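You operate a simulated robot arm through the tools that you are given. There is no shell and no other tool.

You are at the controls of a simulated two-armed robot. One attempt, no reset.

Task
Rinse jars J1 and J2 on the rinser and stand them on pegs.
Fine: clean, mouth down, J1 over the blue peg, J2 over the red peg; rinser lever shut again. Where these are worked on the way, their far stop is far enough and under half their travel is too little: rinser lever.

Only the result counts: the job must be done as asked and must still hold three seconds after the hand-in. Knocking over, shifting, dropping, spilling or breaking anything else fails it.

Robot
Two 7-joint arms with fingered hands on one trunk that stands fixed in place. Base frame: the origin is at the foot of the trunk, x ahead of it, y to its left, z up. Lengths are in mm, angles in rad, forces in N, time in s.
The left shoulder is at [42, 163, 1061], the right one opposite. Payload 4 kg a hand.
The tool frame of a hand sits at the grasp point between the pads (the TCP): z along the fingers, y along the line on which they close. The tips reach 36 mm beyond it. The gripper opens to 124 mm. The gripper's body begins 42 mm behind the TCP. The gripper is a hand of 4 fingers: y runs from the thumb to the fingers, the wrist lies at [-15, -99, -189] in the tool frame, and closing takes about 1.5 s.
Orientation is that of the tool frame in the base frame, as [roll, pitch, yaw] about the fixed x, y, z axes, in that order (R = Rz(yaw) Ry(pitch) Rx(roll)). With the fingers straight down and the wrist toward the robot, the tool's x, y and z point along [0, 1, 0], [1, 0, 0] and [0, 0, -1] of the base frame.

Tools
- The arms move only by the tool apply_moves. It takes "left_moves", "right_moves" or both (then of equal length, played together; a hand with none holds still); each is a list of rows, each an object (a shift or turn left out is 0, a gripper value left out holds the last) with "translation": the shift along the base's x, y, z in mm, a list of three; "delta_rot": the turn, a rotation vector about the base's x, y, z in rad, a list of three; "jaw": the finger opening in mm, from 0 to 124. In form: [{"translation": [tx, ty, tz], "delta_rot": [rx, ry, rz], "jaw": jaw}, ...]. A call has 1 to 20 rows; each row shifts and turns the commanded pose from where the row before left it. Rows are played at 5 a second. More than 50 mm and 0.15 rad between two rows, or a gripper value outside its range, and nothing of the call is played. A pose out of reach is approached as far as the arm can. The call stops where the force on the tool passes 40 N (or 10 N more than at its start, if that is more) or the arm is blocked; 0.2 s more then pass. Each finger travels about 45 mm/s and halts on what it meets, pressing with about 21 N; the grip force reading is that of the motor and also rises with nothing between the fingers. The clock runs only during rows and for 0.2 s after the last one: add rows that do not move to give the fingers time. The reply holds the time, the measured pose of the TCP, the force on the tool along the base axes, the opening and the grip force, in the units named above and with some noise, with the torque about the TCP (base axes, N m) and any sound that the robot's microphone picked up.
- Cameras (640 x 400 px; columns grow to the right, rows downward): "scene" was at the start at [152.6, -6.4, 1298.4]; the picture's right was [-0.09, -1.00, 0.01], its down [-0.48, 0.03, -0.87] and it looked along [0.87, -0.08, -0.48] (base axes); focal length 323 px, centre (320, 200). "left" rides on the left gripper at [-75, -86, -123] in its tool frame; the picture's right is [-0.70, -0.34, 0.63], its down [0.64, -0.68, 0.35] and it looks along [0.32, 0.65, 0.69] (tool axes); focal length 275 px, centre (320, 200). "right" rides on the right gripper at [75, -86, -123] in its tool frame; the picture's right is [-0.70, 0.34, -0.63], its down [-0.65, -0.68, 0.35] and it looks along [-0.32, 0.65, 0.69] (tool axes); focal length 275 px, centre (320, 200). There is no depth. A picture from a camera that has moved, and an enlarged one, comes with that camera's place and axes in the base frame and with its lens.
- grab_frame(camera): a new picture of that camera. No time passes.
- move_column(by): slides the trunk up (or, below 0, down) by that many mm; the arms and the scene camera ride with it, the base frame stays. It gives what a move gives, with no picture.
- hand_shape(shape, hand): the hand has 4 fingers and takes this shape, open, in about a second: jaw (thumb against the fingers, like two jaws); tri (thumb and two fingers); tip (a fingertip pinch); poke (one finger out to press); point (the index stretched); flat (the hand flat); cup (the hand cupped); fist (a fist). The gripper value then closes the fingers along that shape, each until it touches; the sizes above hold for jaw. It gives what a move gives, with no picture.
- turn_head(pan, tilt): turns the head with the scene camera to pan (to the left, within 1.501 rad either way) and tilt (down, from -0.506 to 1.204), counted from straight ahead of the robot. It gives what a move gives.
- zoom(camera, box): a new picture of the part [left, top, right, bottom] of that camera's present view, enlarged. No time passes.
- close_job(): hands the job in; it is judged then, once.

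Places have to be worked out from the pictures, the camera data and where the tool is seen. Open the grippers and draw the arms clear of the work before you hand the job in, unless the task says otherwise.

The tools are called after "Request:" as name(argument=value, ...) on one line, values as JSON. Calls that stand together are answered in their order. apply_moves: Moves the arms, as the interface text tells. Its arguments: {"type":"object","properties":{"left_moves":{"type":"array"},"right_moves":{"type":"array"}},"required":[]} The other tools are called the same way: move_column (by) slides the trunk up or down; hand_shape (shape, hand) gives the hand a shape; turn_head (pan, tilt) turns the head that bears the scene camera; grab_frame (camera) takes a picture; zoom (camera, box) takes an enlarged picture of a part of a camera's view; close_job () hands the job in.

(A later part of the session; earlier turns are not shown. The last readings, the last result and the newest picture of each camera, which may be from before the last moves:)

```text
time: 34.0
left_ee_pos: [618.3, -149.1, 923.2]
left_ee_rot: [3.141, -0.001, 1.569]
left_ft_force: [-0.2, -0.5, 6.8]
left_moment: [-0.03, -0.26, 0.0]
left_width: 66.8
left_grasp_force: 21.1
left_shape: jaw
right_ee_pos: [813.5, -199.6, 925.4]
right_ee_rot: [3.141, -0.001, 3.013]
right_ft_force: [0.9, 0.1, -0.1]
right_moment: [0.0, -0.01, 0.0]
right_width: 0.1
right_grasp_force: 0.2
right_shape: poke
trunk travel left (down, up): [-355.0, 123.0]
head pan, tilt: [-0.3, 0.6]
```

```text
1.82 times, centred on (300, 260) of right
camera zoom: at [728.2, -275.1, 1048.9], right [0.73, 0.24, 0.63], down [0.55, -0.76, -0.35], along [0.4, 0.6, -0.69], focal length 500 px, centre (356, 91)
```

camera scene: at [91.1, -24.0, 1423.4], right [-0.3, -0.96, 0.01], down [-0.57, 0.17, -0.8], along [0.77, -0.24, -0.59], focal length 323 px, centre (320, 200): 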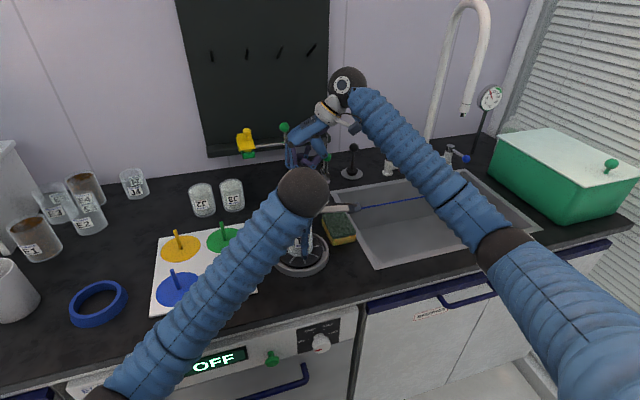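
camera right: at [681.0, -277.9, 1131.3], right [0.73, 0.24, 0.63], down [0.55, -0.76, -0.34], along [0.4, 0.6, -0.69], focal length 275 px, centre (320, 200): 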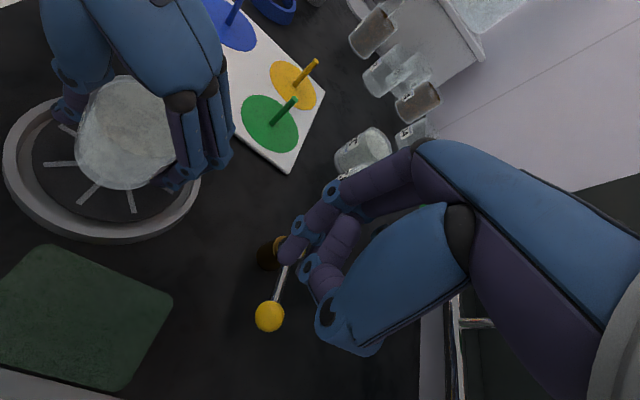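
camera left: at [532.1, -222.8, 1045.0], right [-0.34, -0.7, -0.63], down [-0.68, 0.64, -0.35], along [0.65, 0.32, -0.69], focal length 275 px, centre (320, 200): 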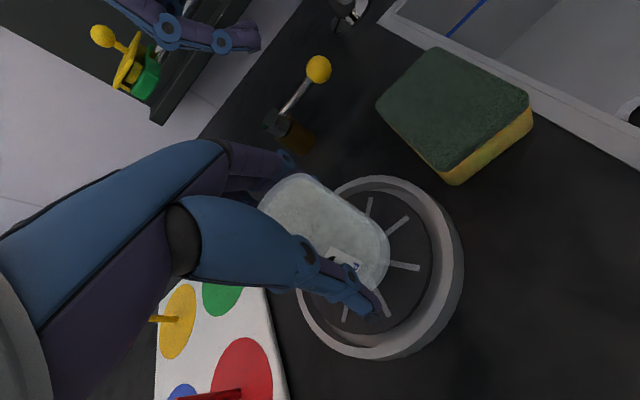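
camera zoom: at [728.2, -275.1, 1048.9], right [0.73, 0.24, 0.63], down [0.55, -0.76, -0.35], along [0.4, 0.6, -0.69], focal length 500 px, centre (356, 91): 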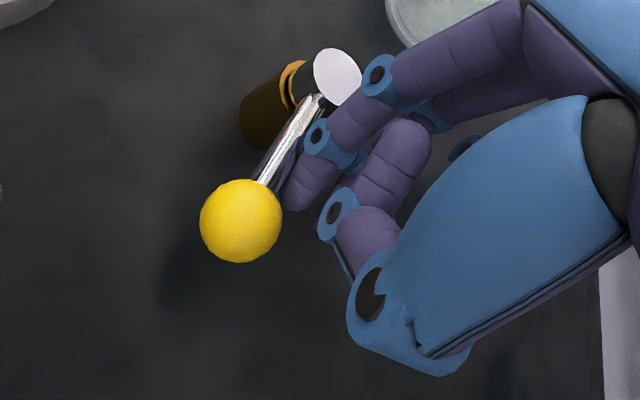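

The lever yields easily toward the robot (under 1 N), so this is the opening direction. I continue along its arc.

Request:
apply_moves(right_moves=[{"translation": [-6, 0, 0]}, {"translation": [-6, 0, 0]}, {"translation": [-6, 2, 0]}, {"translation": [-6, 2, 0]}, {"translation": [-6, 3, 0]}, {}])

Request:
zoom(camera="left", box=[140, 0, 420, 170])

Request:
zoom(camera="right", box=[180, 150, 420, 370])

```text
time: 35.4
left_ee_pos: [619.2, -149.0, 922.9]
left_ee_rot: [3.141, 0.0, 1.571]
left_ft_force: [-0.2, -0.4, 4.6]
left_moment: [0.01, -0.27, 0.01]
left_width: 66.7
left_grasp_force: 21.0
left_shape: jaw
right_ee_pos: [782.1, -193.1, 927.3]
right_ee_rot: [3.141, 0.001, 3.011]
right_ft_force: [0.8, 0.1, 0.7]
right_moment: [0.02, -0.01, 0.03]
right_width: 0.0
right_grasp_force: 0.1
right_shape: poke
trunk travel left (down, up): [-355.0, 123.0]
head pan, tilt: [-0.3, 0.6]
```

```text
2.29 times, centred on (280, 85) of left
camera zoom: at [532.2, -223.0, 1044.8], right [-0.34, -0.7, -0.63], down [-0.68, 0.64, -0.35], along [0.65, 0.32, -0.69], focal length 629 px, centre (411, 463)
```

zoom: 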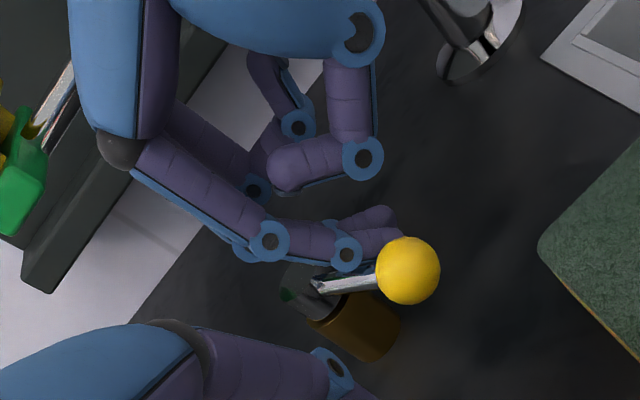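

```text
1.82 times, centred on (300, 260) of right
camera zoom: at [698.1, -269.8, 1049.4], right [0.73, 0.24, 0.63], down [0.55, -0.76, -0.35], along [0.4, 0.6, -0.69], focal length 500 px, centre (356, 91)
```

zoom: 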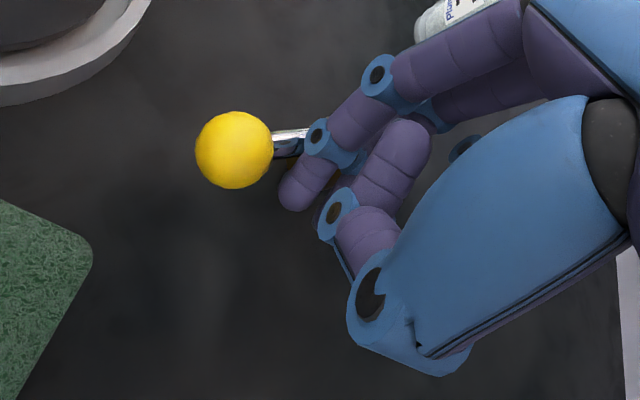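

The lever has turned about 51° with almost no resistance. I continue following the arc toward its far stop.

Request:
apply_moves(right_moves=[{"translation": [-5, 4, 0]}, {"translation": [-5, 5, 0]}, {"translation": [-5, 6, 0]}, {"translation": [-3, 6, 0]}, {}])

Request:
zoom(camera="left", box=[140, 0, 420, 170])

Request:
grab_frame(camera="right")

Request:
zoom(camera="left", box=[240, 150, 480, 370])

```text
time: 36.6
left_ee_pos: [618.4, -150.4, 922.1]
left_ee_rot: [-3.14, -0.002, 1.571]
left_ft_force: [0.7, 2.2, 5.5]
left_moment: [0.13, -0.28, 0.12]
left_width: 66.9
left_grasp_force: 20.9
left_shape: jaw
right_ee_pos: [764.7, -174.4, 926.6]
right_ee_rot: [3.141, 0.001, 3.009]
right_ft_force: [7.0, -18.4, 13.3]
right_moment: [-0.26, -0.15, -0.01]
right_width: 0.1
right_grasp_force: 0.1
right_shape: poke
trunk travel left (down, up): [-355.0, 123.0]
head pan, tilt: [-0.3, 0.6]
```

```text
2.29 times, centred on (280, 85) of left
camera zoom: at [532.0, -224.1, 1044.9], right [-0.34, -0.7, -0.63], down [-0.68, 0.65, -0.35], along [0.65, 0.32, -0.69], focal length 629 px, centre (411, 463)
```

zoom: 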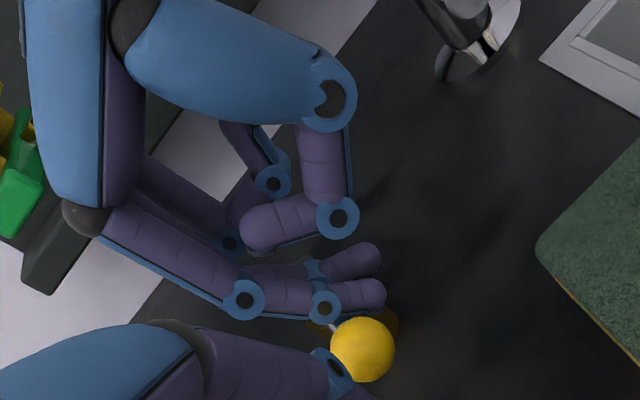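

```text
taken
camera right: at [680.4, -250.5, 1050.2], right [0.73, 0.24, 0.64], down [0.55, -0.76, -0.34], along [0.4, 0.6, -0.69], focal length 275 px, centre (320, 200)
```

right: 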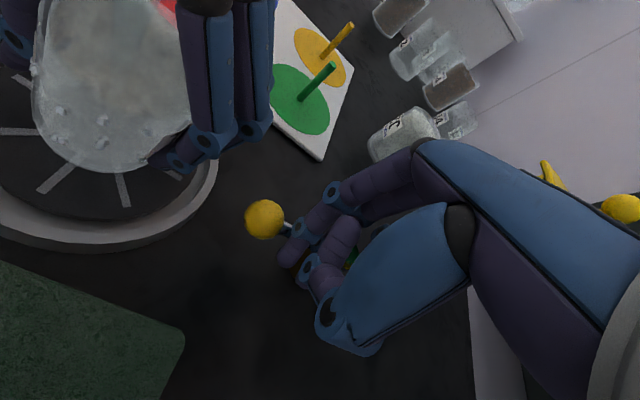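

```text
1.82 times, centred on (360, 260) of left
camera zoom: at [532.0, -224.1, 1044.9], right [-0.34, -0.7, -0.63], down [-0.68, 0.65, -0.35], along [0.65, 0.32, -0.69], focal length 500 px, centre (247, 91)
```

zoom: 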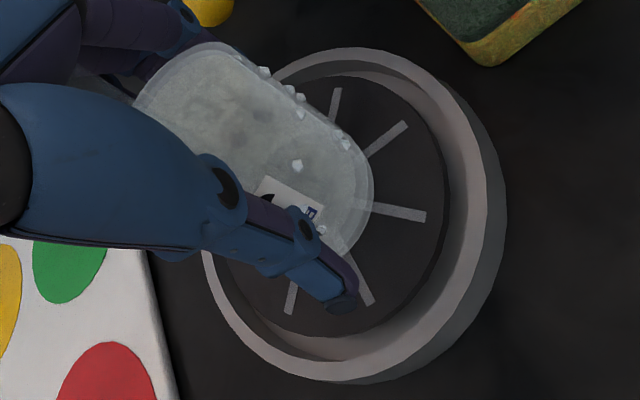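

Water droplets now show inside J1 and the right hand meets a firm stop (~20 N) with the lever turned about 80°: the valve is at its far stop. I relieve the push slightly and let the water rinse for a few seconds.

Request:
apply_moves(right_moves=[{"translation": [1, -4, 0]}, {}, {}, {}, {}, {}, {}, {}, {}, {}])

Request:
zoom(camera="left", box=[240, 150, 480, 370])

Request:
grab_frame(camera="right")

```text
time: 38.8
left_ee_pos: [618.2, -148.2, 922.3]
left_ee_rot: [3.139, 0.0, 1.572]
left_ft_force: [1.7, 0.1, 4.9]
left_moment: [0.05, -0.36, 0.01]
left_width: 66.8
left_grasp_force: 21.2
left_shape: jaw
right_ee_pos: [765.9, -177.7, 927.2]
right_ee_rot: [-3.142, 0.001, 3.011]
right_ft_force: [9.8, -15.9, 28.7]
right_moment: [0.12, -0.08, -0.04]
right_width: 0.2
right_grasp_force: 0.0
right_shape: poke
trunk travel left (down, up): [-355.0, 123.0]
head pan, tilt: [-0.3, 0.6]
```

```text
1.82 times, centred on (360, 260) of left
camera zoom: at [531.3, -223.5, 1045.3], right [-0.34, -0.7, -0.63], down [-0.68, 0.64, -0.35], along [0.65, 0.32, -0.69], focal length 500 px, centre (247, 91)
```

zoom: 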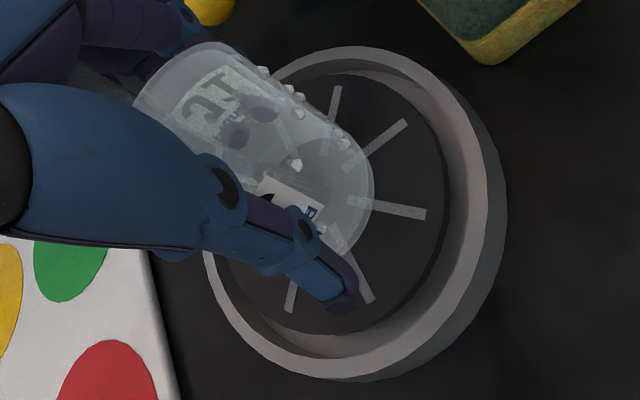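

```text
taken
camera right: at [680.7, -253.3, 1050.1], right [0.73, 0.24, 0.64], down [0.55, -0.76, -0.34], along [0.4, 0.6, -0.69], focal length 275 px, centre (320, 200)
```

right: 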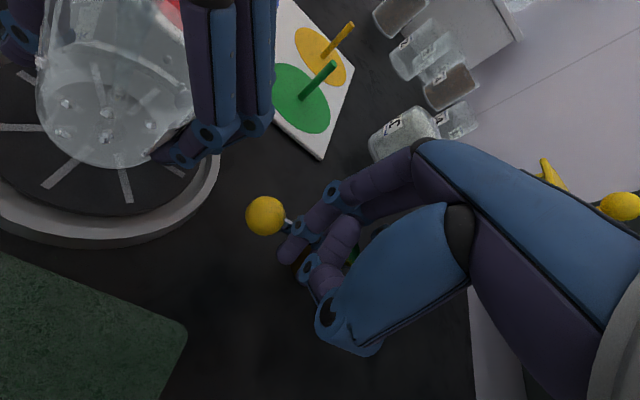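

The dirt is disappearing inside J1. But the right hand reads 29 N upward, so I look closely at what its fingers are touching.

Request:
zoom(camera="left", box=[140, 0, 420, 170])

Request:
zoom(camera="right", box=[200, 160, 400, 360])

Request:
grab_frame(camera="scene")

```text
2.29 times, centred on (280, 85) of left
camera zoom: at [531.3, -223.5, 1045.3], right [-0.34, -0.7, -0.63], down [-0.68, 0.64, -0.35], along [0.65, 0.32, -0.69], focal length 629 px, centre (411, 463)
```

zoom: 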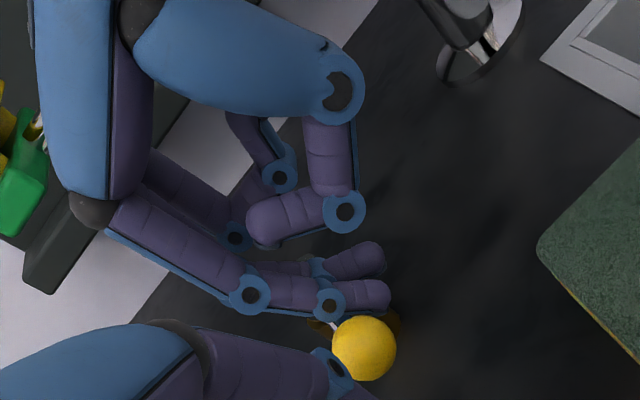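

```text
2.00 times, centred on (300, 260) of right
camera zoom: at [680.7, -253.3, 1050.1], right [0.73, 0.24, 0.64], down [0.55, -0.76, -0.34], along [0.4, 0.6, -0.69], focal length 551 px, centre (360, 80)
```

zoom: 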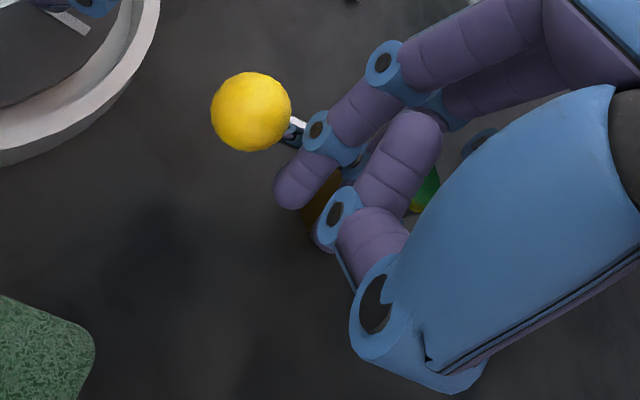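

```text
taken
camera scene: at [89.9, -24.9, 1423.5], right [-0.3, -0.96, 0.01], down [-0.57, 0.17, -0.8], along [0.77, -0.24, -0.59], focal length 323 px, centre (320, 200)
```

scene: 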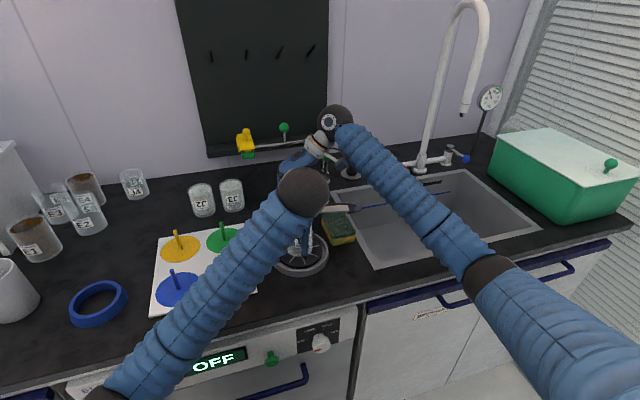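

The index finger's joint has ridden onto the stick, pressing down on it. I lift a few mm and draw back to unload it; the lever should stay open on its own.

Request:
apply_moves(right_moves=[{"translation": [0, -2, 4]}, {"translation": [0, -4, 4]}, {"translation": [0, -4, 4]}, {}])

Request:
zoom(camera="right", box=[200, 160, 400, 360])

Request:
zoom(camera="left", box=[240, 150, 480, 370])

```text
time: 39.8
left_ee_pos: [620.1, -148.9, 921.0]
left_ee_rot: [3.141, 0.0, 1.572]
left_ft_force: [0.0, -0.7, 4.7]
left_moment: [-0.1, -0.2, -0.07]
left_width: 66.8
left_grasp_force: 21.2
left_shape: jaw
right_ee_pos: [765.9, -185.8, 938.8]
right_ee_rot: [-3.141, 0.0, 3.013]
right_ft_force: [-0.2, 0.3, 0.0]
right_moment: [0.0, -0.01, 0.01]
right_width: 0.1
right_grasp_force: 0.0
right_shape: poke
trunk travel left (down, up): [-355.0, 123.0]
head pan, tilt: [-0.3, 0.6]
```

```text
2.00 times, centred on (300, 260) of right
camera zoom: at [681.1, -261.8, 1060.6], right [0.73, 0.24, 0.63], down [0.55, -0.76, -0.35], along [0.4, 0.6, -0.69], focal length 551 px, centre (360, 80)
```

zoom: 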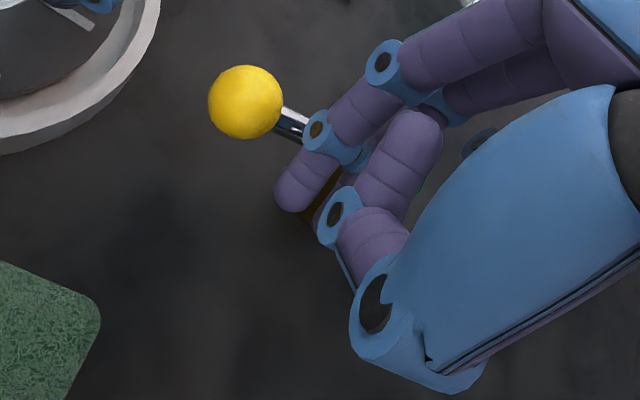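

```text
1.82 times, centred on (360, 260) of left
camera zoom: at [532.1, -222.7, 1044.7], right [-0.34, -0.7, -0.63], down [-0.68, 0.64, -0.35], along [0.65, 0.32, -0.69], focal length 500 px, centre (247, 91)
```

zoom: 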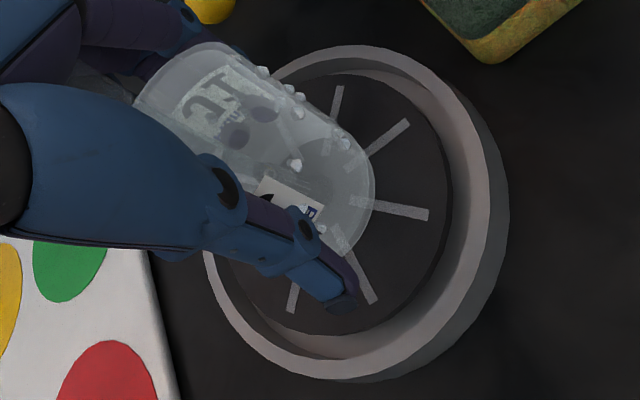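

The lever stays open by itself and the rinse goes on. I lift the right hand over the stick and bring its fingers to the +y side, ready to shut the lever, while the water keeps rinsing.

Request:
apply_moves(right_moves=[{"translation": [0, 0, 25]}, {"translation": [0, 0, 25]}, {"translation": [-3, 25, 0]}, {"translation": [-3, 25, 0]}, {}, {}, {}])

Request:
zoom(camera="right", box=[180, 120, 400, 360])

Request:
zoom(camera="left", box=[100, 0, 480, 370])

```text
time: 41.4
left_ee_pos: [618.6, -148.5, 921.9]
left_ee_rot: [3.141, 0.001, 1.572]
left_ft_force: [-0.3, -1.0, 4.8]
left_moment: [-0.02, -0.17, -0.02]
left_width: 66.7
left_grasp_force: 21.6
left_shape: jaw
right_ee_pos: [759.5, -136.9, 987.8]
right_ee_rot: [-3.14, 0.0, 3.011]
right_ft_force: [-0.3, -0.1, 0.2]
right_moment: [-0.02, -0.03, -0.02]
right_width: 0.1
right_grasp_force: 0.0
right_shape: poke
trunk travel left (down, up): [-355.0, 123.0]
head pan, tilt: [-0.3, 0.6]
```

```text
1.67 times, centred on (290, 240) of right
camera zoom: at [674.8, -213.6, 1111.3], right [0.73, 0.24, 0.63], down [0.55, -0.76, -0.35], along [0.4, 0.6, -0.69], focal length 459 px, centre (370, 133)
```

zoom: 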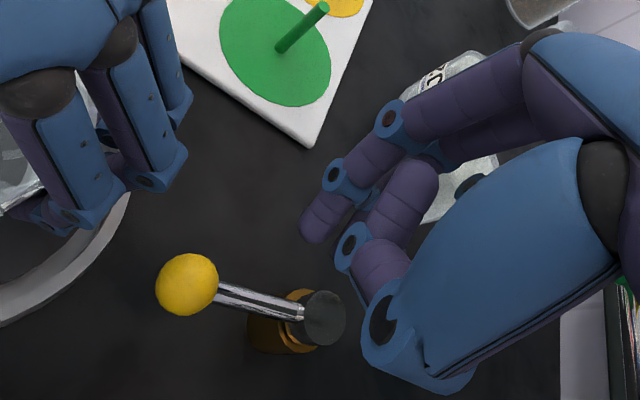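

```text
1.08 times, centred on (290, 185) of left (not enlarged: the box is as wide or as high as the picture)
camera zoom: at [532.2, -223.0, 1044.8], right [-0.34, -0.7, -0.63], down [-0.68, 0.64, -0.35], along [0.65, 0.32, -0.69], focal length 298 px, centre (352, 216)
```

zoom: 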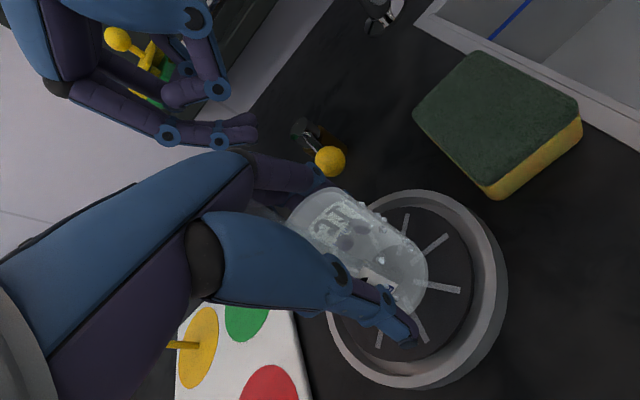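

The lever is open (turned ~80°) and J1 looks clear with the spray running. I allow a few more seconds of rinsing and inspect the jar closely.

Request:
apply_moves(right_moves=[{}, {}, {}, {}, {}, {}, {}, {}, {}, {}, {}, {}, {}, {}, {}])

Request:
zoom(camera="left", box=[260, 150, 420, 300])

Request:
zoom(camera="right", box=[0, 0, 280, 240])

```text
time: 44.6
left_ee_pos: [618.1, -148.7, 922.4]
left_ee_rot: [-3.14, -0.002, 1.57]
left_ft_force: [0.1, -0.9, 5.2]
left_moment: [-0.05, -0.19, -0.03]
left_width: 66.5
left_grasp_force: 21.1
left_shape: jaw
right_ee_pos: [760.1, -138.2, 988.5]
right_ee_rot: [3.141, -0.001, 3.012]
right_ft_force: [1.3, 0.7, -0.1]
right_moment: [0.01, 0.02, 0.0]
right_width: 0.0
right_grasp_force: 0.0
right_shape: poke
trunk travel left (down, up): [-355.0, 123.0]
head pan, tilt: [-0.3, 0.6]
```

```text
2.67 times, centred on (340, 225) of left
camera zoom: at [532.1, -223.0, 1044.8], right [-0.34, -0.7, -0.63], down [-0.68, 0.64, -0.35], along [0.65, 0.32, -0.69], focal length 734 px, centre (267, 133)
```

zoom: 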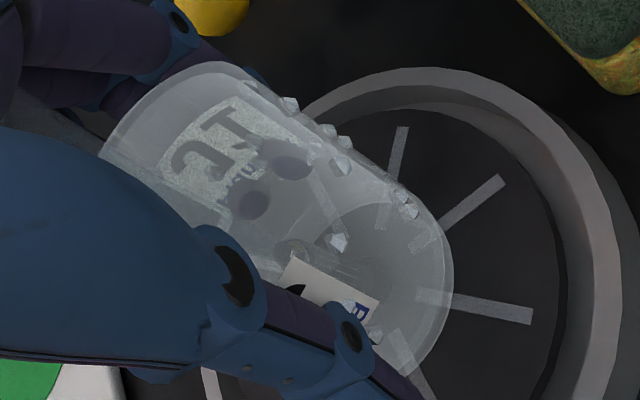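

```text
1.67 times, centred on (140, 120) of right
camera zoom: at [674.8, -213.6, 1111.3], right [0.73, 0.24, 0.63], down [0.55, -0.76, -0.35], along [0.4, 0.6, -0.69], focal length 459 px, centre (620, 333)
```

zoom: 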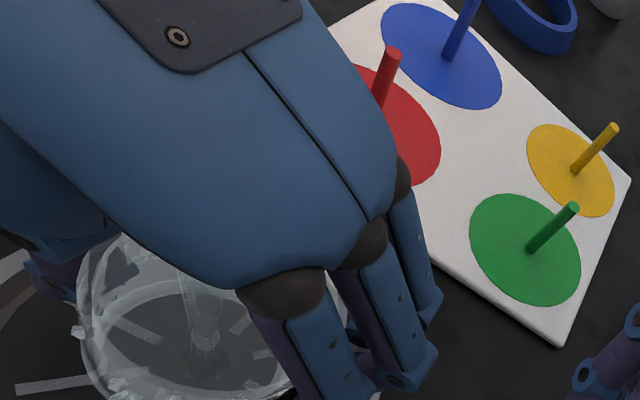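

J1 is clear glass now, with the jet visible inside. I lower the right fingers on the +y side of the stick to shut the lever.

Request:
apply_moves(right_moves=[{"translation": [-4, 0, -30]}, {"translation": [0, 0, -31]}, {}])

Request:
zoom(camera="right", box=[180, 120, 400, 360])

Request:
zoom(camera="left", box=[140, 0, 420, 170])

```text
time: 45.4
left_ee_pos: [618.1, -148.6, 921.6]
left_ee_rot: [-3.141, 0.001, 1.572]
left_ft_force: [0.3, 0.5, 6.1]
left_moment: [0.01, -0.22, 0.0]
left_width: 66.7
left_grasp_force: 21.0
left_shape: jaw
right_ee_pos: [755.7, -139.4, 928.3]
right_ee_rot: [3.141, -0.001, 3.01]
right_ft_force: [0.5, 0.6, -0.1]
right_moment: [-0.05, -0.03, 0.0]
right_width: 0.0
right_grasp_force: 0.2
right_shape: poke
trunk travel left (down, up): [-355.0, 123.0]
head pan, tilt: [-0.3, 0.6]
```

```text
1.67 times, centred on (290, 240) of right
camera zoom: at [671.2, -213.5, 1051.1], right [0.73, 0.24, 0.63], down [0.55, -0.76, -0.35], along [0.4, 0.6, -0.69], focal length 459 px, centre (370, 133)
```

zoom: 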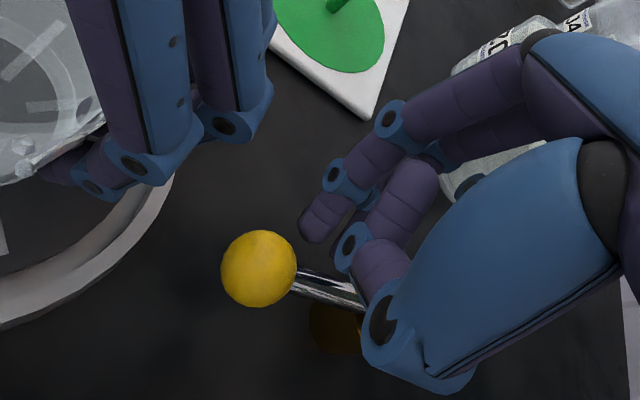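

```text
2.29 times, centred on (280, 85) of left
camera zoom: at [532.1, -222.9, 1044.9], right [-0.34, -0.7, -0.63], down [-0.68, 0.64, -0.35], along [0.65, 0.32, -0.69], focal length 629 px, centre (411, 463)
```

zoom: 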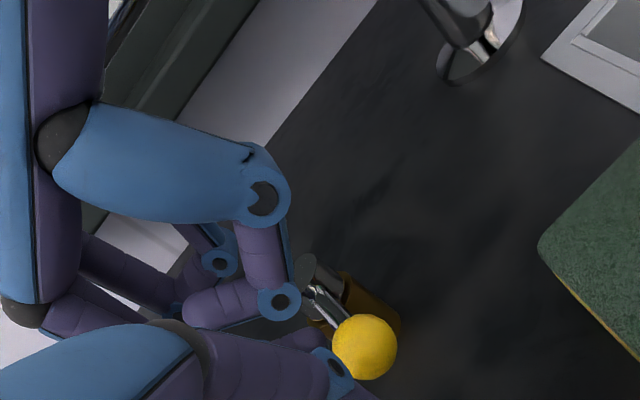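

The fingertip is on the +y side of the stick next to the knob. I pull the lever back toward shut along its arc.

Request:
apply_moves(right_moves=[{"translation": [0, -6, 0]}, {"translation": [1, -6, 0]}, {"translation": [2, -6, 0]}, {"translation": [2, -6, 0]}, {"translation": [3, -6, 0]}, {}])

Request:
zoom(camera="right", box=[180, 120, 400, 360])

Request:
zoom(camera="left", box=[140, 0, 420, 170])

```text
time: 46.8
left_ee_pos: [618.8, -148.7, 922.9]
left_ee_rot: [-3.141, 0.0, 1.571]
left_ft_force: [-0.4, -1.1, 5.3]
left_moment: [-0.04, -0.23, -0.02]
left_width: 66.8
left_grasp_force: 21.7
left_shape: jaw
right_ee_pos: [762.9, -166.7, 928.2]
right_ee_rot: [-3.14, 0.001, 3.012]
right_ft_force: [-0.6, 1.8, -0.3]
right_moment: [0.04, 0.03, 0.0]
right_width: 0.0
right_grasp_force: 0.0
right_shape: poke
trunk travel left (down, up): [-355.0, 123.0]
head pan, tilt: [-0.3, 0.6]
```

```text
1.67 times, centred on (290, 240) of right
camera zoom: at [678.6, -242.5, 1050.0], right [0.73, 0.24, 0.63], down [0.55, -0.76, -0.35], along [0.4, 0.6, -0.69], focal length 459 px, centre (370, 133)
```

zoom: 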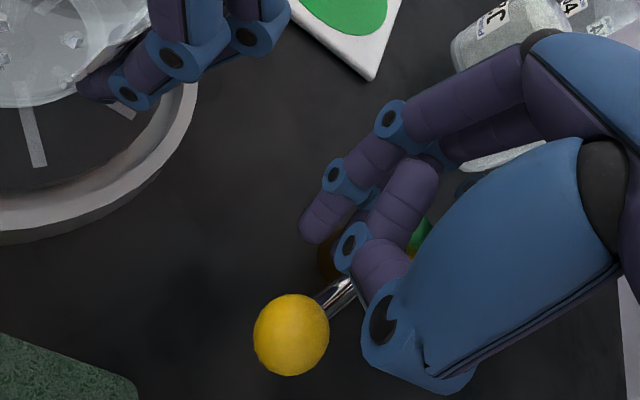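

```text
2.29 times, centred on (280, 85) of left
camera zoom: at [532.1, -222.9, 1044.8], right [-0.34, -0.7, -0.63], down [-0.68, 0.64, -0.35], along [0.65, 0.32, -0.69], focal length 629 px, centre (411, 463)
```

zoom: 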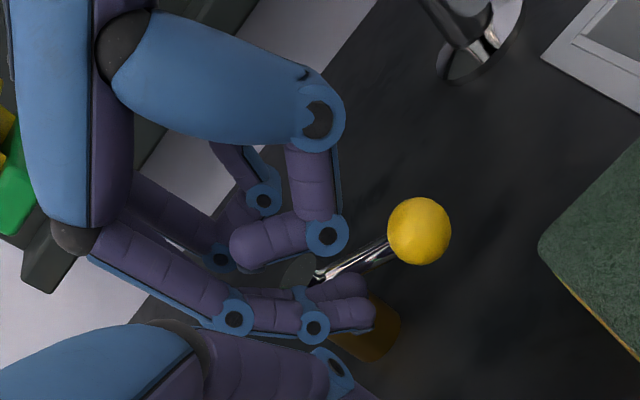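

The lever is more than halfway back (about 37° from shut). I continue the sweep toward its shut stop.

Request:
apply_moves(right_moves=[{"translation": [2, -7, 0]}, {"translation": [3, -7, 0]}, {"translation": [3, -6, 0]}, {"translation": [3, -6, 0]}, {"translation": [2, -5, 0]}, {}])

Request:
zoom(camera="right", box=[180, 120, 400, 360])

Request:
zoom(camera="left", box=[140, 0, 420, 170])

```text
time: 48.2
left_ee_pos: [619.2, -149.0, 922.4]
left_ee_rot: [3.141, 0.0, 1.571]
left_ft_force: [-0.1, -0.3, 5.8]
left_moment: [-0.03, -0.21, -0.01]
left_width: 66.8
left_grasp_force: 21.1
left_shape: jaw
right_ee_pos: [777.9, -197.0, 927.4]
right_ee_rot: [-3.141, 0.002, 3.01]
right_ft_force: [-0.3, 0.9, 0.0]
right_moment: [0.03, 0.02, -0.01]
right_width: 0.3
right_grasp_force: 0.0
right_shape: poke
trunk travel left (down, up): [-355.0, 123.0]
head pan, tilt: [-0.3, 0.6]
```

```text
1.67 times, centred on (290, 240) of right
camera zoom: at [692.6, -273.1, 1049.5], right [0.73, 0.24, 0.63], down [0.55, -0.76, -0.35], along [0.4, 0.6, -0.69], focal length 459 px, centre (370, 133)
```

zoom: 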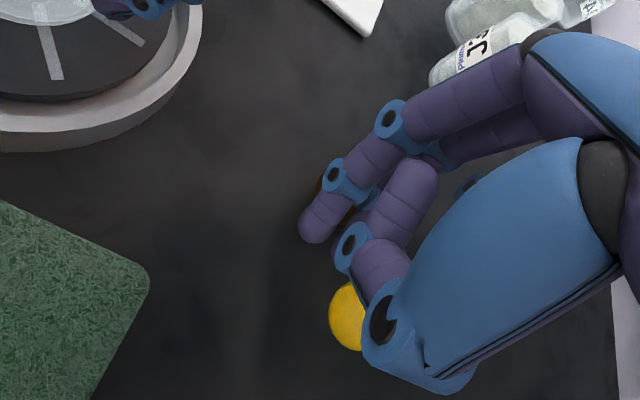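

```text
2.29 times, centred on (280, 85) of left
camera zoom: at [532.1, -222.9, 1044.8], right [-0.34, -0.7, -0.63], down [-0.68, 0.64, -0.35], along [0.65, 0.32, -0.69], focal length 629 px, centre (411, 463)
```

zoom: 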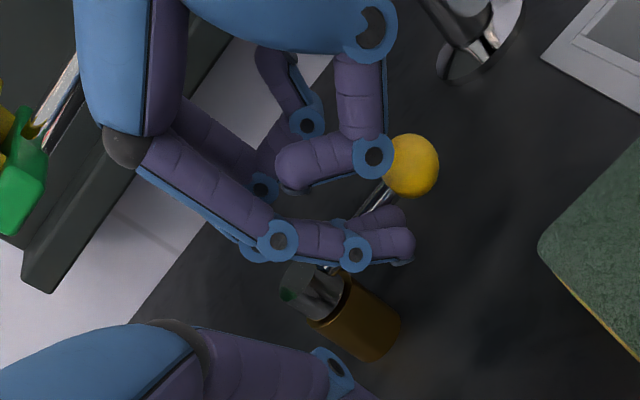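

The knob is almost back at its original place. I press it the last few millimetres onto the shut stop.

Request:
apply_moves(right_moves=[{"translation": [2, -2, 0]}, {"translation": [2, -2, 0]}, {}, {}])

Request:
zoom(camera="left", box=[140, 0, 420, 170])

Request:
zoom(camera="left", box=[260, 150, 420, 300])

```text
time: 49.2
left_ee_pos: [617.7, -149.0, 922.6]
left_ee_rot: [3.141, 0.0, 1.57]
left_ft_force: [2.2, -1.5, 5.3]
left_moment: [-0.09, -0.35, -0.06]
left_width: 66.7
left_grasp_force: 20.8
left_shape: jaw
right_ee_pos: [780.0, -201.5, 927.2]
right_ee_rot: [-3.14, 0.0, 3.013]
right_ft_force: [-10.6, 3.9, 2.6]
right_moment: [0.16, 0.25, 0.17]
right_width: 0.2
right_grasp_force: 0.1
right_shape: poke
trunk travel left (down, up): [-355.0, 123.0]
head pan, tilt: [-0.3, 0.6]
```

```text
2.29 times, centred on (280, 85) of left
camera zoom: at [531.6, -222.7, 1045.2], right [-0.34, -0.7, -0.63], down [-0.68, 0.64, -0.35], along [0.65, 0.32, -0.69], focal length 629 px, centre (411, 463)
```

zoom: 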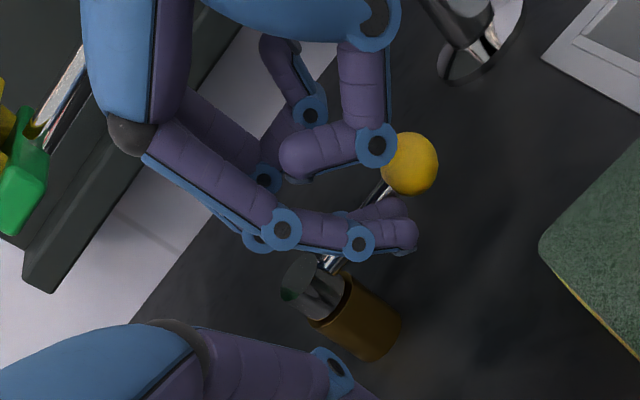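

```text
2.67 times, centred on (340, 225) of left
camera zoom: at [531.6, -222.7, 1045.2], right [-0.34, -0.7, -0.63], down [-0.68, 0.64, -0.35], along [0.65, 0.32, -0.69], focal length 734 px, centre (267, 133)
```

zoom: 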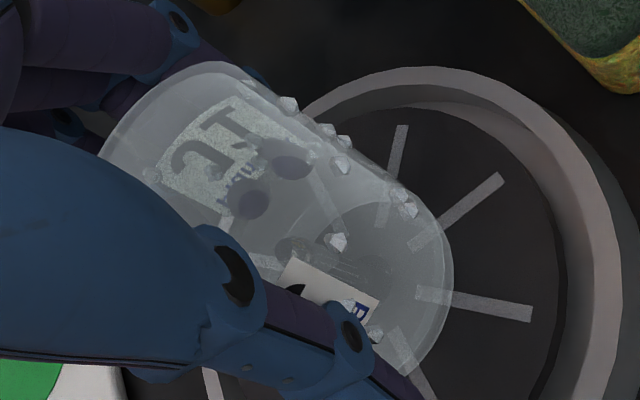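

The lever is back on its shut stop (10 N against it). I withdraw the right hand up and to the right, then lift J1 straight up off the nozzle.

Request:
apply_moves(right_moves=[{"translation": [-10, 0, 0]}, {"translation": [-2, 0, 40]}, {"translation": [0, -5, 40]}, {"translation": [0, -35, 20]}, {"translation": [0, -45, 10]}, {}])

Request:
zoom(camera="left", box=[100, 0, 480, 370])

Request:
zoom(camera="right", box=[0, 0, 400, 400])

```text
time: 50.6
left_ee_pos: [618.9, -147.9, 921.8]
left_ee_rot: [3.141, 0.0, 1.573]
left_ft_force: [0.0, -1.0, 5.0]
left_moment: [-0.06, -0.19, -0.02]
left_width: 66.9
left_grasp_force: 21.0
left_shape: jaw
right_ee_pos: [769.5, -286.2, 1036.9]
right_ee_rot: [-3.14, 0.001, 3.01]
right_ft_force: [0.3, -1.1, -0.4]
right_moment: [-0.03, 0.01, -0.03]
right_width: 0.0
right_grasp_force: 0.1
right_shape: poke
trunk travel left (down, up): [-355.0, 123.0]
head pan, tilt: [-0.3, 0.6]
```

```text
1.08 times, centred on (290, 185) of left (not enlarged: the box is as wide or as high as the picture)
camera zoom: at [532.3, -222.6, 1044.7], right [-0.34, -0.7, -0.63], down [-0.68, 0.64, -0.35], along [0.65, 0.32, -0.69], focal length 298 px, centre (352, 216)
```

zoom: 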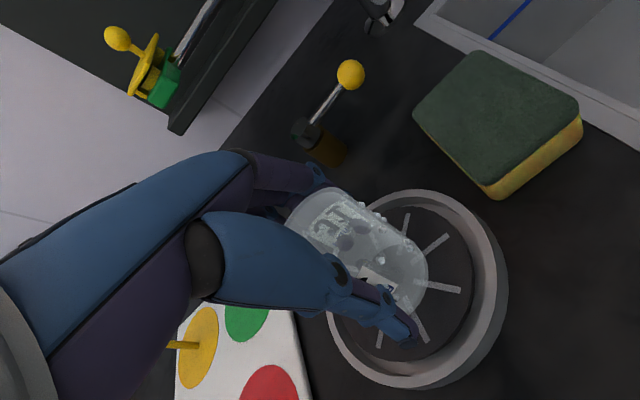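

```text
1.00 times, centred on (200, 200) of right (not enlarged: the box is as wide or as high as the picture)
camera zoom: at [684.4, -361.8, 1159.0], right [0.73, 0.24, 0.63], down [0.55, -0.76, -0.35], along [0.4, 0.6, -0.69], focal length 275 px, centre (440, 200)
```

zoom: 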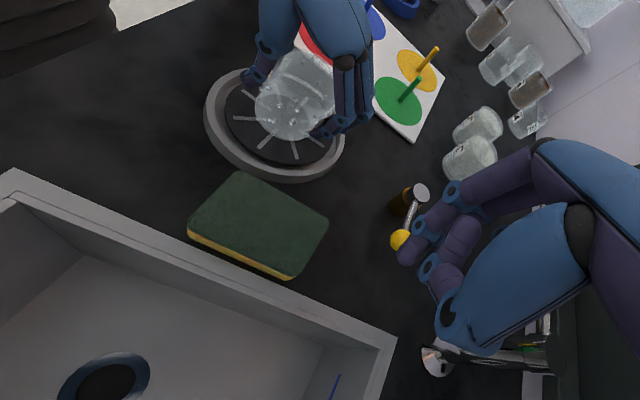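

The lever stands at its original shut position and the right hand is clear. I lift J1 straight up 105 mm and inspect it.

Request:
apply_moves(left_moves=[{"translation": [0, 0, 10]}, {"translation": [0, 0, 15]}, {"translation": [0, 0, 30]}, {"translation": [0, 0, 50]}, {}])

Request:
turn_head(pan=0.0, tilt=0.75)

Request:
grab_frame(camera="scene")

Request:
zoom(camera="right", box=[60, 0, 300, 200])

Request:
zoom(camera="left", box=[240, 150, 480, 370])

```text
time: 51.8
left_ee_pos: [617.4, -151.5, 1029.4]
left_ee_rot: [3.14, -0.002, 1.57]
left_ft_force: [1.1, -0.5, -0.9]
left_moment: [0.0, 0.03, -0.03]
left_width: 66.0
left_grasp_force: 20.9
left_shape: jaw
right_ee_pos: [767.3, -287.1, 1037.0]
right_ee_rot: [-3.14, 0.0, 3.01]
right_ft_force: [0.1, 0.5, 0.3]
right_moment: [0.02, 0.01, 0.0]
right_width: 0.0
right_grasp_force: 0.0
right_shape: poke
trunk travel left (down, up): [-355.0, 123.0]
head pan, tilt: [-0.3, 0.6]
```

```text
time: 52.6
left_ee_pos: [618.4, -152.1, 1030.0]
left_ee_rot: [3.14, 0.0, 1.572]
left_ft_force: [-0.4, 0.0, -0.1]
left_moment: [-0.01, -0.01, 0.0]
left_width: 65.6
left_grasp_force: 21.4
left_shape: jaw
right_ee_pos: [768.8, -285.6, 1035.9]
right_ee_rot: [-3.142, -0.002, 3.011]
right_ft_force: [-0.3, -0.1, 1.2]
right_moment: [0.01, -0.02, -0.01]
right_width: 0.0
right_grasp_force: 0.0
right_shape: poke
trunk travel left (down, up): [-355.0, 123.0]
head pan, tilt: [0.0, 0.75]
```

```text
taken
camera scene: at [89.3, 1.6, 1410.5], right [0.0, -1.0, 0.0], down [-0.71, 0.0, -0.71], along [0.71, 0.0, -0.71], focal length 323 px, centre (320, 200)
```

scene: 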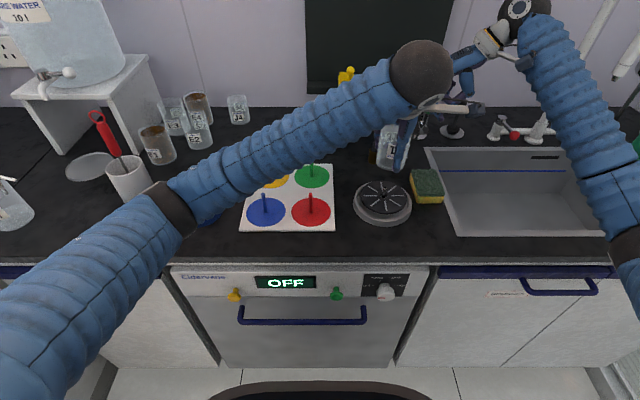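

```text
2.00 times, centred on (180, 100) of right
camera zoom: at [684.3, -362.2, 1158.8], right [0.73, 0.24, 0.63], down [0.55, -0.76, -0.35], along [0.4, 0.6, -0.69], focal length 551 px, centre (600, 400)
```

zoom: 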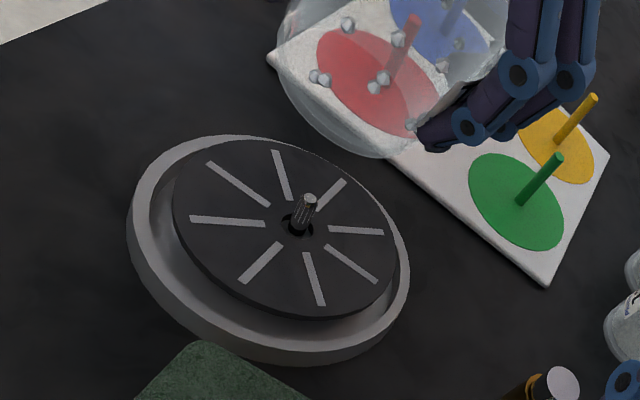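

```text
1.82 times, centred on (360, 260) of left
camera zoom: at [532.6, -225.5, 1151.5], right [-0.34, -0.7, -0.63], down [-0.68, 0.64, -0.35], along [0.65, 0.32, -0.69], focal length 500 px, centre (247, 91)
```

zoom: 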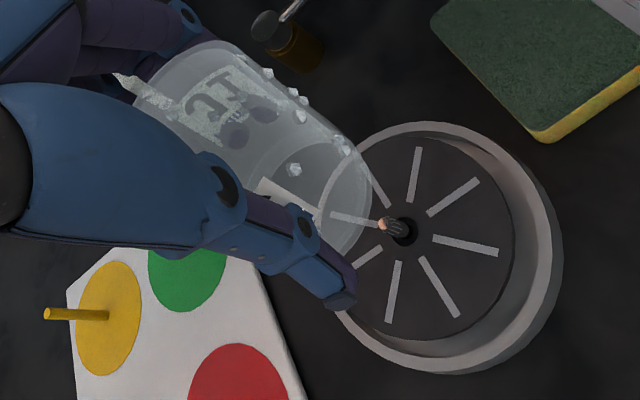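

J1 is clean and wet, and the plate has sprung back with the lever shut. I carry J1 at z≈1030 toward the blue peg at (598, 127), aiming the TCP at about (585, 127).

Request:
apply_moves(left_moves=[{"translation": [-5, 39, 0]}, {"translation": [-5, 39, 0]}, {"translation": [-5, 39, 0]}, {"translation": [-5, 39, 0]}, {"translation": [-5, 40, 0]}, {"translation": [-5, 40, 0]}, {"translation": [-5, 40, 0]}, {}, {}])

Request:
grab_frame(camera="scene")

Request:
grab_frame(camera="left")

Request:
grab_frame(camera="right")

```text
time: 54.6
left_ee_pos: [581.8, 126.1, 1028.1]
left_ee_rot: [3.141, 0.0, 1.569]
left_ft_force: [-0.1, 0.3, -1.3]
left_moment: [0.0, 0.02, -0.01]
left_width: 65.9
left_grasp_force: 21.2
left_shape: jaw
right_ee_pos: [770.5, -285.9, 1036.2]
right_ee_rot: [-3.139, -0.001, 3.013]
right_ft_force: [0.0, -0.2, -0.1]
right_moment: [-0.05, -0.01, -0.01]
right_width: 0.2
right_grasp_force: 0.1
right_shape: poke
trunk travel left (down, up): [-355.0, 123.0]
head pan, tilt: [0.0, 0.75]
```

```text
taken
camera scene: at [89.4, 2.7, 1410.5], right [0.0, -1.0, 0.0], down [-0.71, 0.0, -0.7], along [0.7, 0.0, -0.71], focal length 323 px, centre (320, 200)
```

scene: 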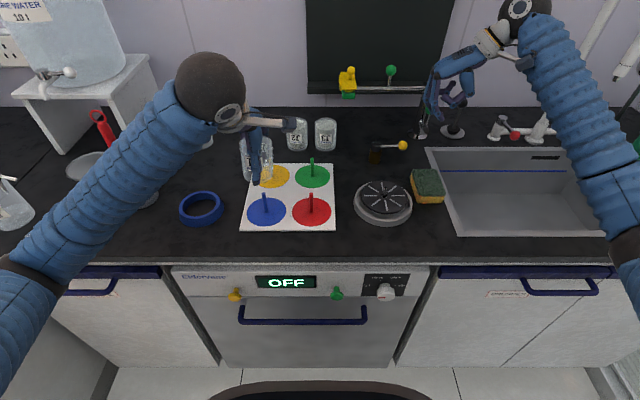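

```text
taken
camera left: at [496.2, 50.8, 1150.0], right [-0.34, -0.7, -0.63], down [-0.68, 0.64, -0.35], along [0.65, 0.32, -0.69], focal length 275 px, centre (320, 200)
```

left: 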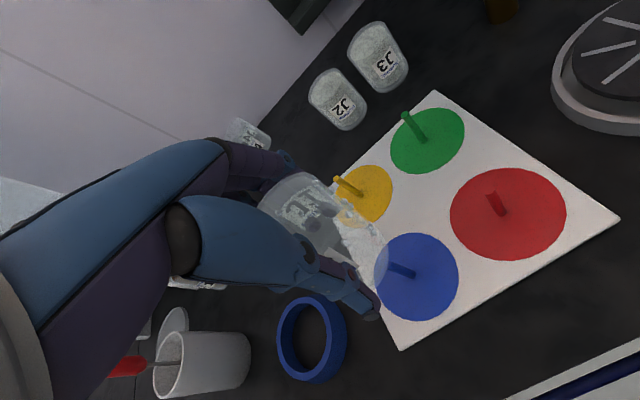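

```text
taken
camera right: at [684.4, -361.2, 1159.0], right [0.73, 0.24, 0.63], down [0.55, -0.76, -0.35], along [0.4, 0.6, -0.69], focal length 275 px, centre (320, 200)
```

right: 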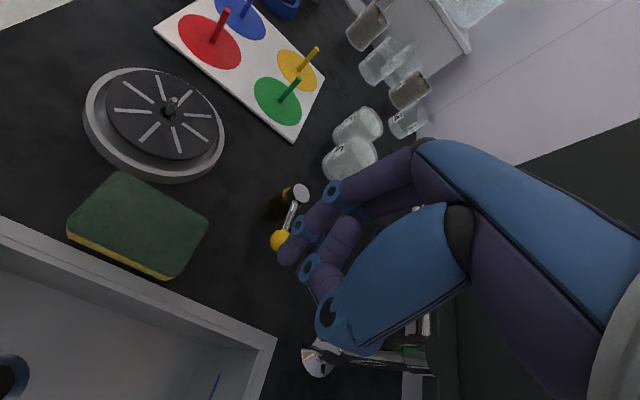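

I zoom in to measure the blue peg and the hanging jar before lowering.

Request:
zoom(camera="scene", box=[220, 110, 350, 250])

Request:
zoom(camera="left", box=[240, 150, 500, 370])

```text
2.86 times, centred on (285, 180) of scene
camera zoom: at [89.4, 2.7, 1410.5], right [0.0, -1.0, 0.0], down [-0.71, 0.0, -0.7], along [0.7, 0.0, -0.71], focal length 923 px, centre (420, 257)
```

zoom: 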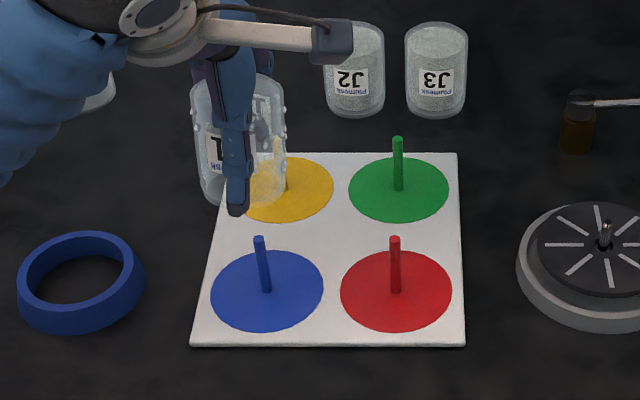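

```text
1.82 times, centred on (370, 260) of left
camera zoom: at [496.2, 50.8, 1150.0], right [-0.34, -0.7, -0.63], down [-0.68, 0.64, -0.35], along [0.65, 0.32, -0.69], focal length 500 px, centre (229, 91)
```

zoom: 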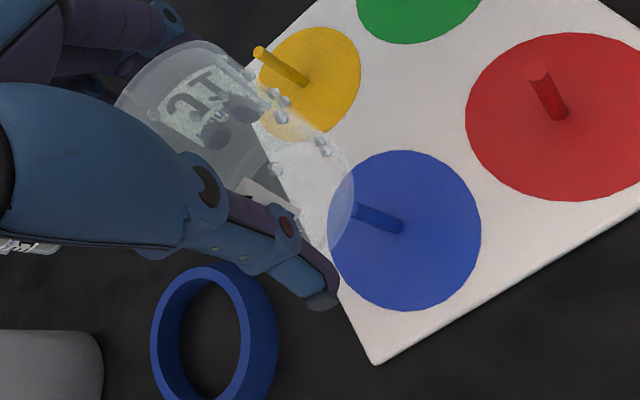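

The blue peg is at about (596.5, 126) and the jar's axis near (597, 130). I shift -3 mm in y and lower until the rim is just above the peg top.

Request:
apply_moves(left_moves=[{"translation": [0, -3, -20]}, {"translation": [0, 0, -22]}, {}, {}])

Request:
zoom(camera="scene", box=[220, 130, 320, 240])

Request:
zoom(camera="left", box=[240, 150, 500, 370])

```text
time: 55.6
left_ee_pos: [583.2, 121.5, 986.0]
left_ee_rot: [-3.141, 0.0, 1.573]
left_ft_force: [0.2, 1.0, -1.4]
left_moment: [-0.02, 0.04, 0.02]
left_width: 65.6
left_grasp_force: 21.0
left_shape: jaw
right_ee_pos: [769.8, -285.7, 1035.7]
right_ee_rot: [3.142, 0.0, 3.012]
right_ft_force: [0.4, 0.5, 0.8]
right_moment: [0.01, 0.01, 0.03]
right_width: 0.3
right_grasp_force: 0.0
right_shape: poke
trunk travel left (down, up): [-355.0, 123.0]
head pan, tilt: [0.0, 0.75]
```

```text
3.64 times, centred on (270, 185) of scene
camera zoom: at [89.6, 2.2, 1410.5], right [0.0, -1.0, 0.0], down [-0.71, 0.0, -0.7], along [0.7, 0.0, -0.71], focal length 1175 px, centre (502, 254)
```

zoom: 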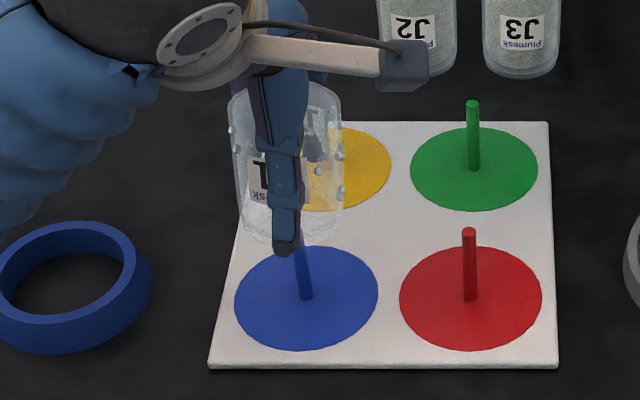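

```text
1.82 times, centred on (370, 260) of left
camera zoom: at [497.9, 47.5, 1108.4], right [-0.34, -0.7, -0.63], down [-0.68, 0.64, -0.35], along [0.65, 0.32, -0.69], focal length 500 px, centre (229, 91)
```

zoom: 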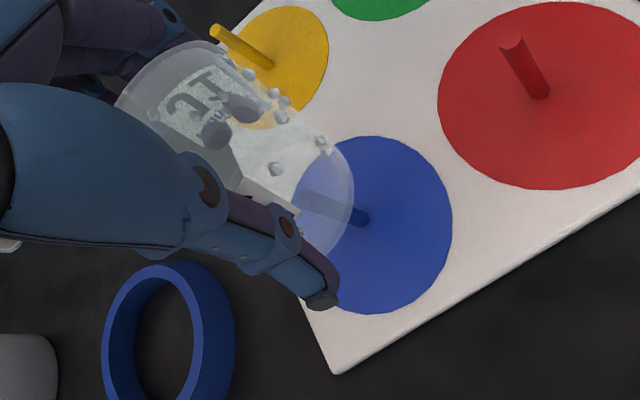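

Both views put the rim centred on the blue peg within a few mm. I lower it over the peg, slowing down near the board.

Request:
apply_moves(left_moves=[{"translation": [-1, 1, -15]}, {"translation": [0, 0, -15]}, {"translation": [0, 0, -15]}, {"translation": [0, 0, -12]}, {}, {}])

Request:
zoom(camera="scene", box=[220, 130, 320, 240])

Request:
zoom(camera="left", box=[240, 150, 500, 370])

```text
time: 57.0
left_ee_pos: [583.5, 124.4, 928.6]
left_ee_rot: [3.14, 0.001, 1.571]
left_ft_force: [0.1, 0.7, -1.2]
left_moment: [-0.03, 0.04, 0.0]
left_width: 65.5
left_grasp_force: 21.1
left_shape: jaw
right_ee_pos: [768.0, -285.8, 1035.8]
right_ee_rot: [-3.141, -0.001, 3.011]
right_ft_force: [0.8, -0.2, -1.2]
right_moment: [-0.02, -0.03, 0.01]
right_width: 0.3
right_grasp_force: 0.0
right_shape: poke
trunk travel left (down, up): [-355.0, 123.0]
head pan, tilt: [0.0, 0.75]
```

```text
3.64 times, centred on (270, 185) of scene
camera zoom: at [89.6, 2.1, 1410.5], right [0.0, -1.0, 0.0], down [-0.71, 0.0, -0.7], along [0.7, 0.0, -0.71], focal length 1175 px, centre (502, 254)
```

zoom: 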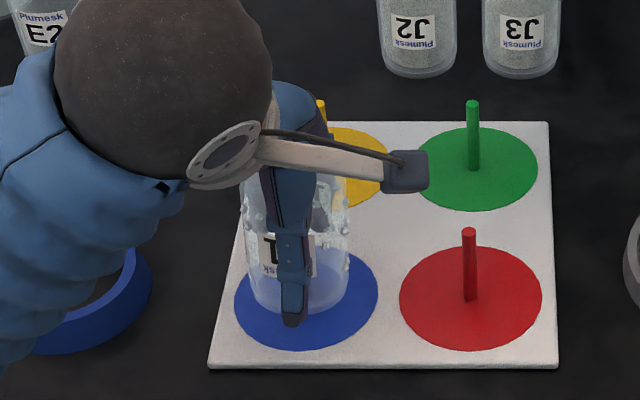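

```text
1.82 times, centred on (370, 260) of left
camera zoom: at [496.6, 49.7, 1051.2], right [-0.34, -0.7, -0.63], down [-0.68, 0.64, -0.35], along [0.65, 0.32, -0.69], focal length 500 px, centre (229, 91)
```

zoom: 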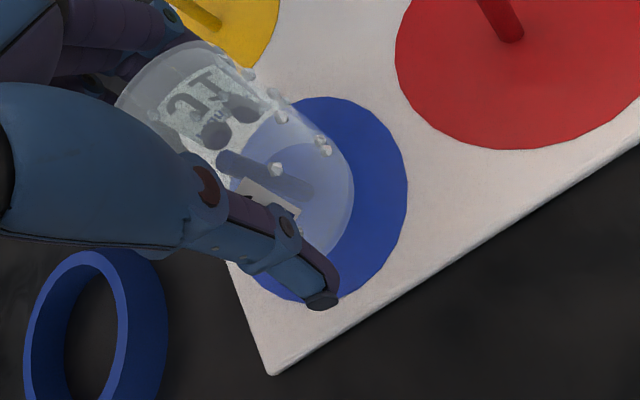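

The peg is visible inside the jar. I lower the last ~15 mm in small steps until contact.

Request:
apply_moves(left_moves=[{"translation": [0, 0, -4]}, {"translation": [0, 0, -4]}, {"translation": [0, 0, -3]}, {}, {}])

```text
time: 58.2
left_ee_pos: [581.6, 124.8, 918.9]
left_ee_rot: [-3.141, 0.0, 1.57]
left_ft_force: [-0.2, -0.3, -1.8]
left_moment: [-0.01, 0.0, -0.02]
left_width: 65.7
left_grasp_force: 21.1
left_shape: jaw
right_ee_pos: [769.8, -286.4, 1036.2]
right_ee_rot: [3.141, 0.0, 3.01]
right_ft_force: [0.5, 0.8, -0.8]
right_moment: [-0.04, 0.0, 0.0]
right_width: 0.1
right_grasp_force: 0.2
right_shape: poke
trunk travel left (down, up): [-355.0, 123.0]
head pan, tilt: [0.0, 0.75]
```

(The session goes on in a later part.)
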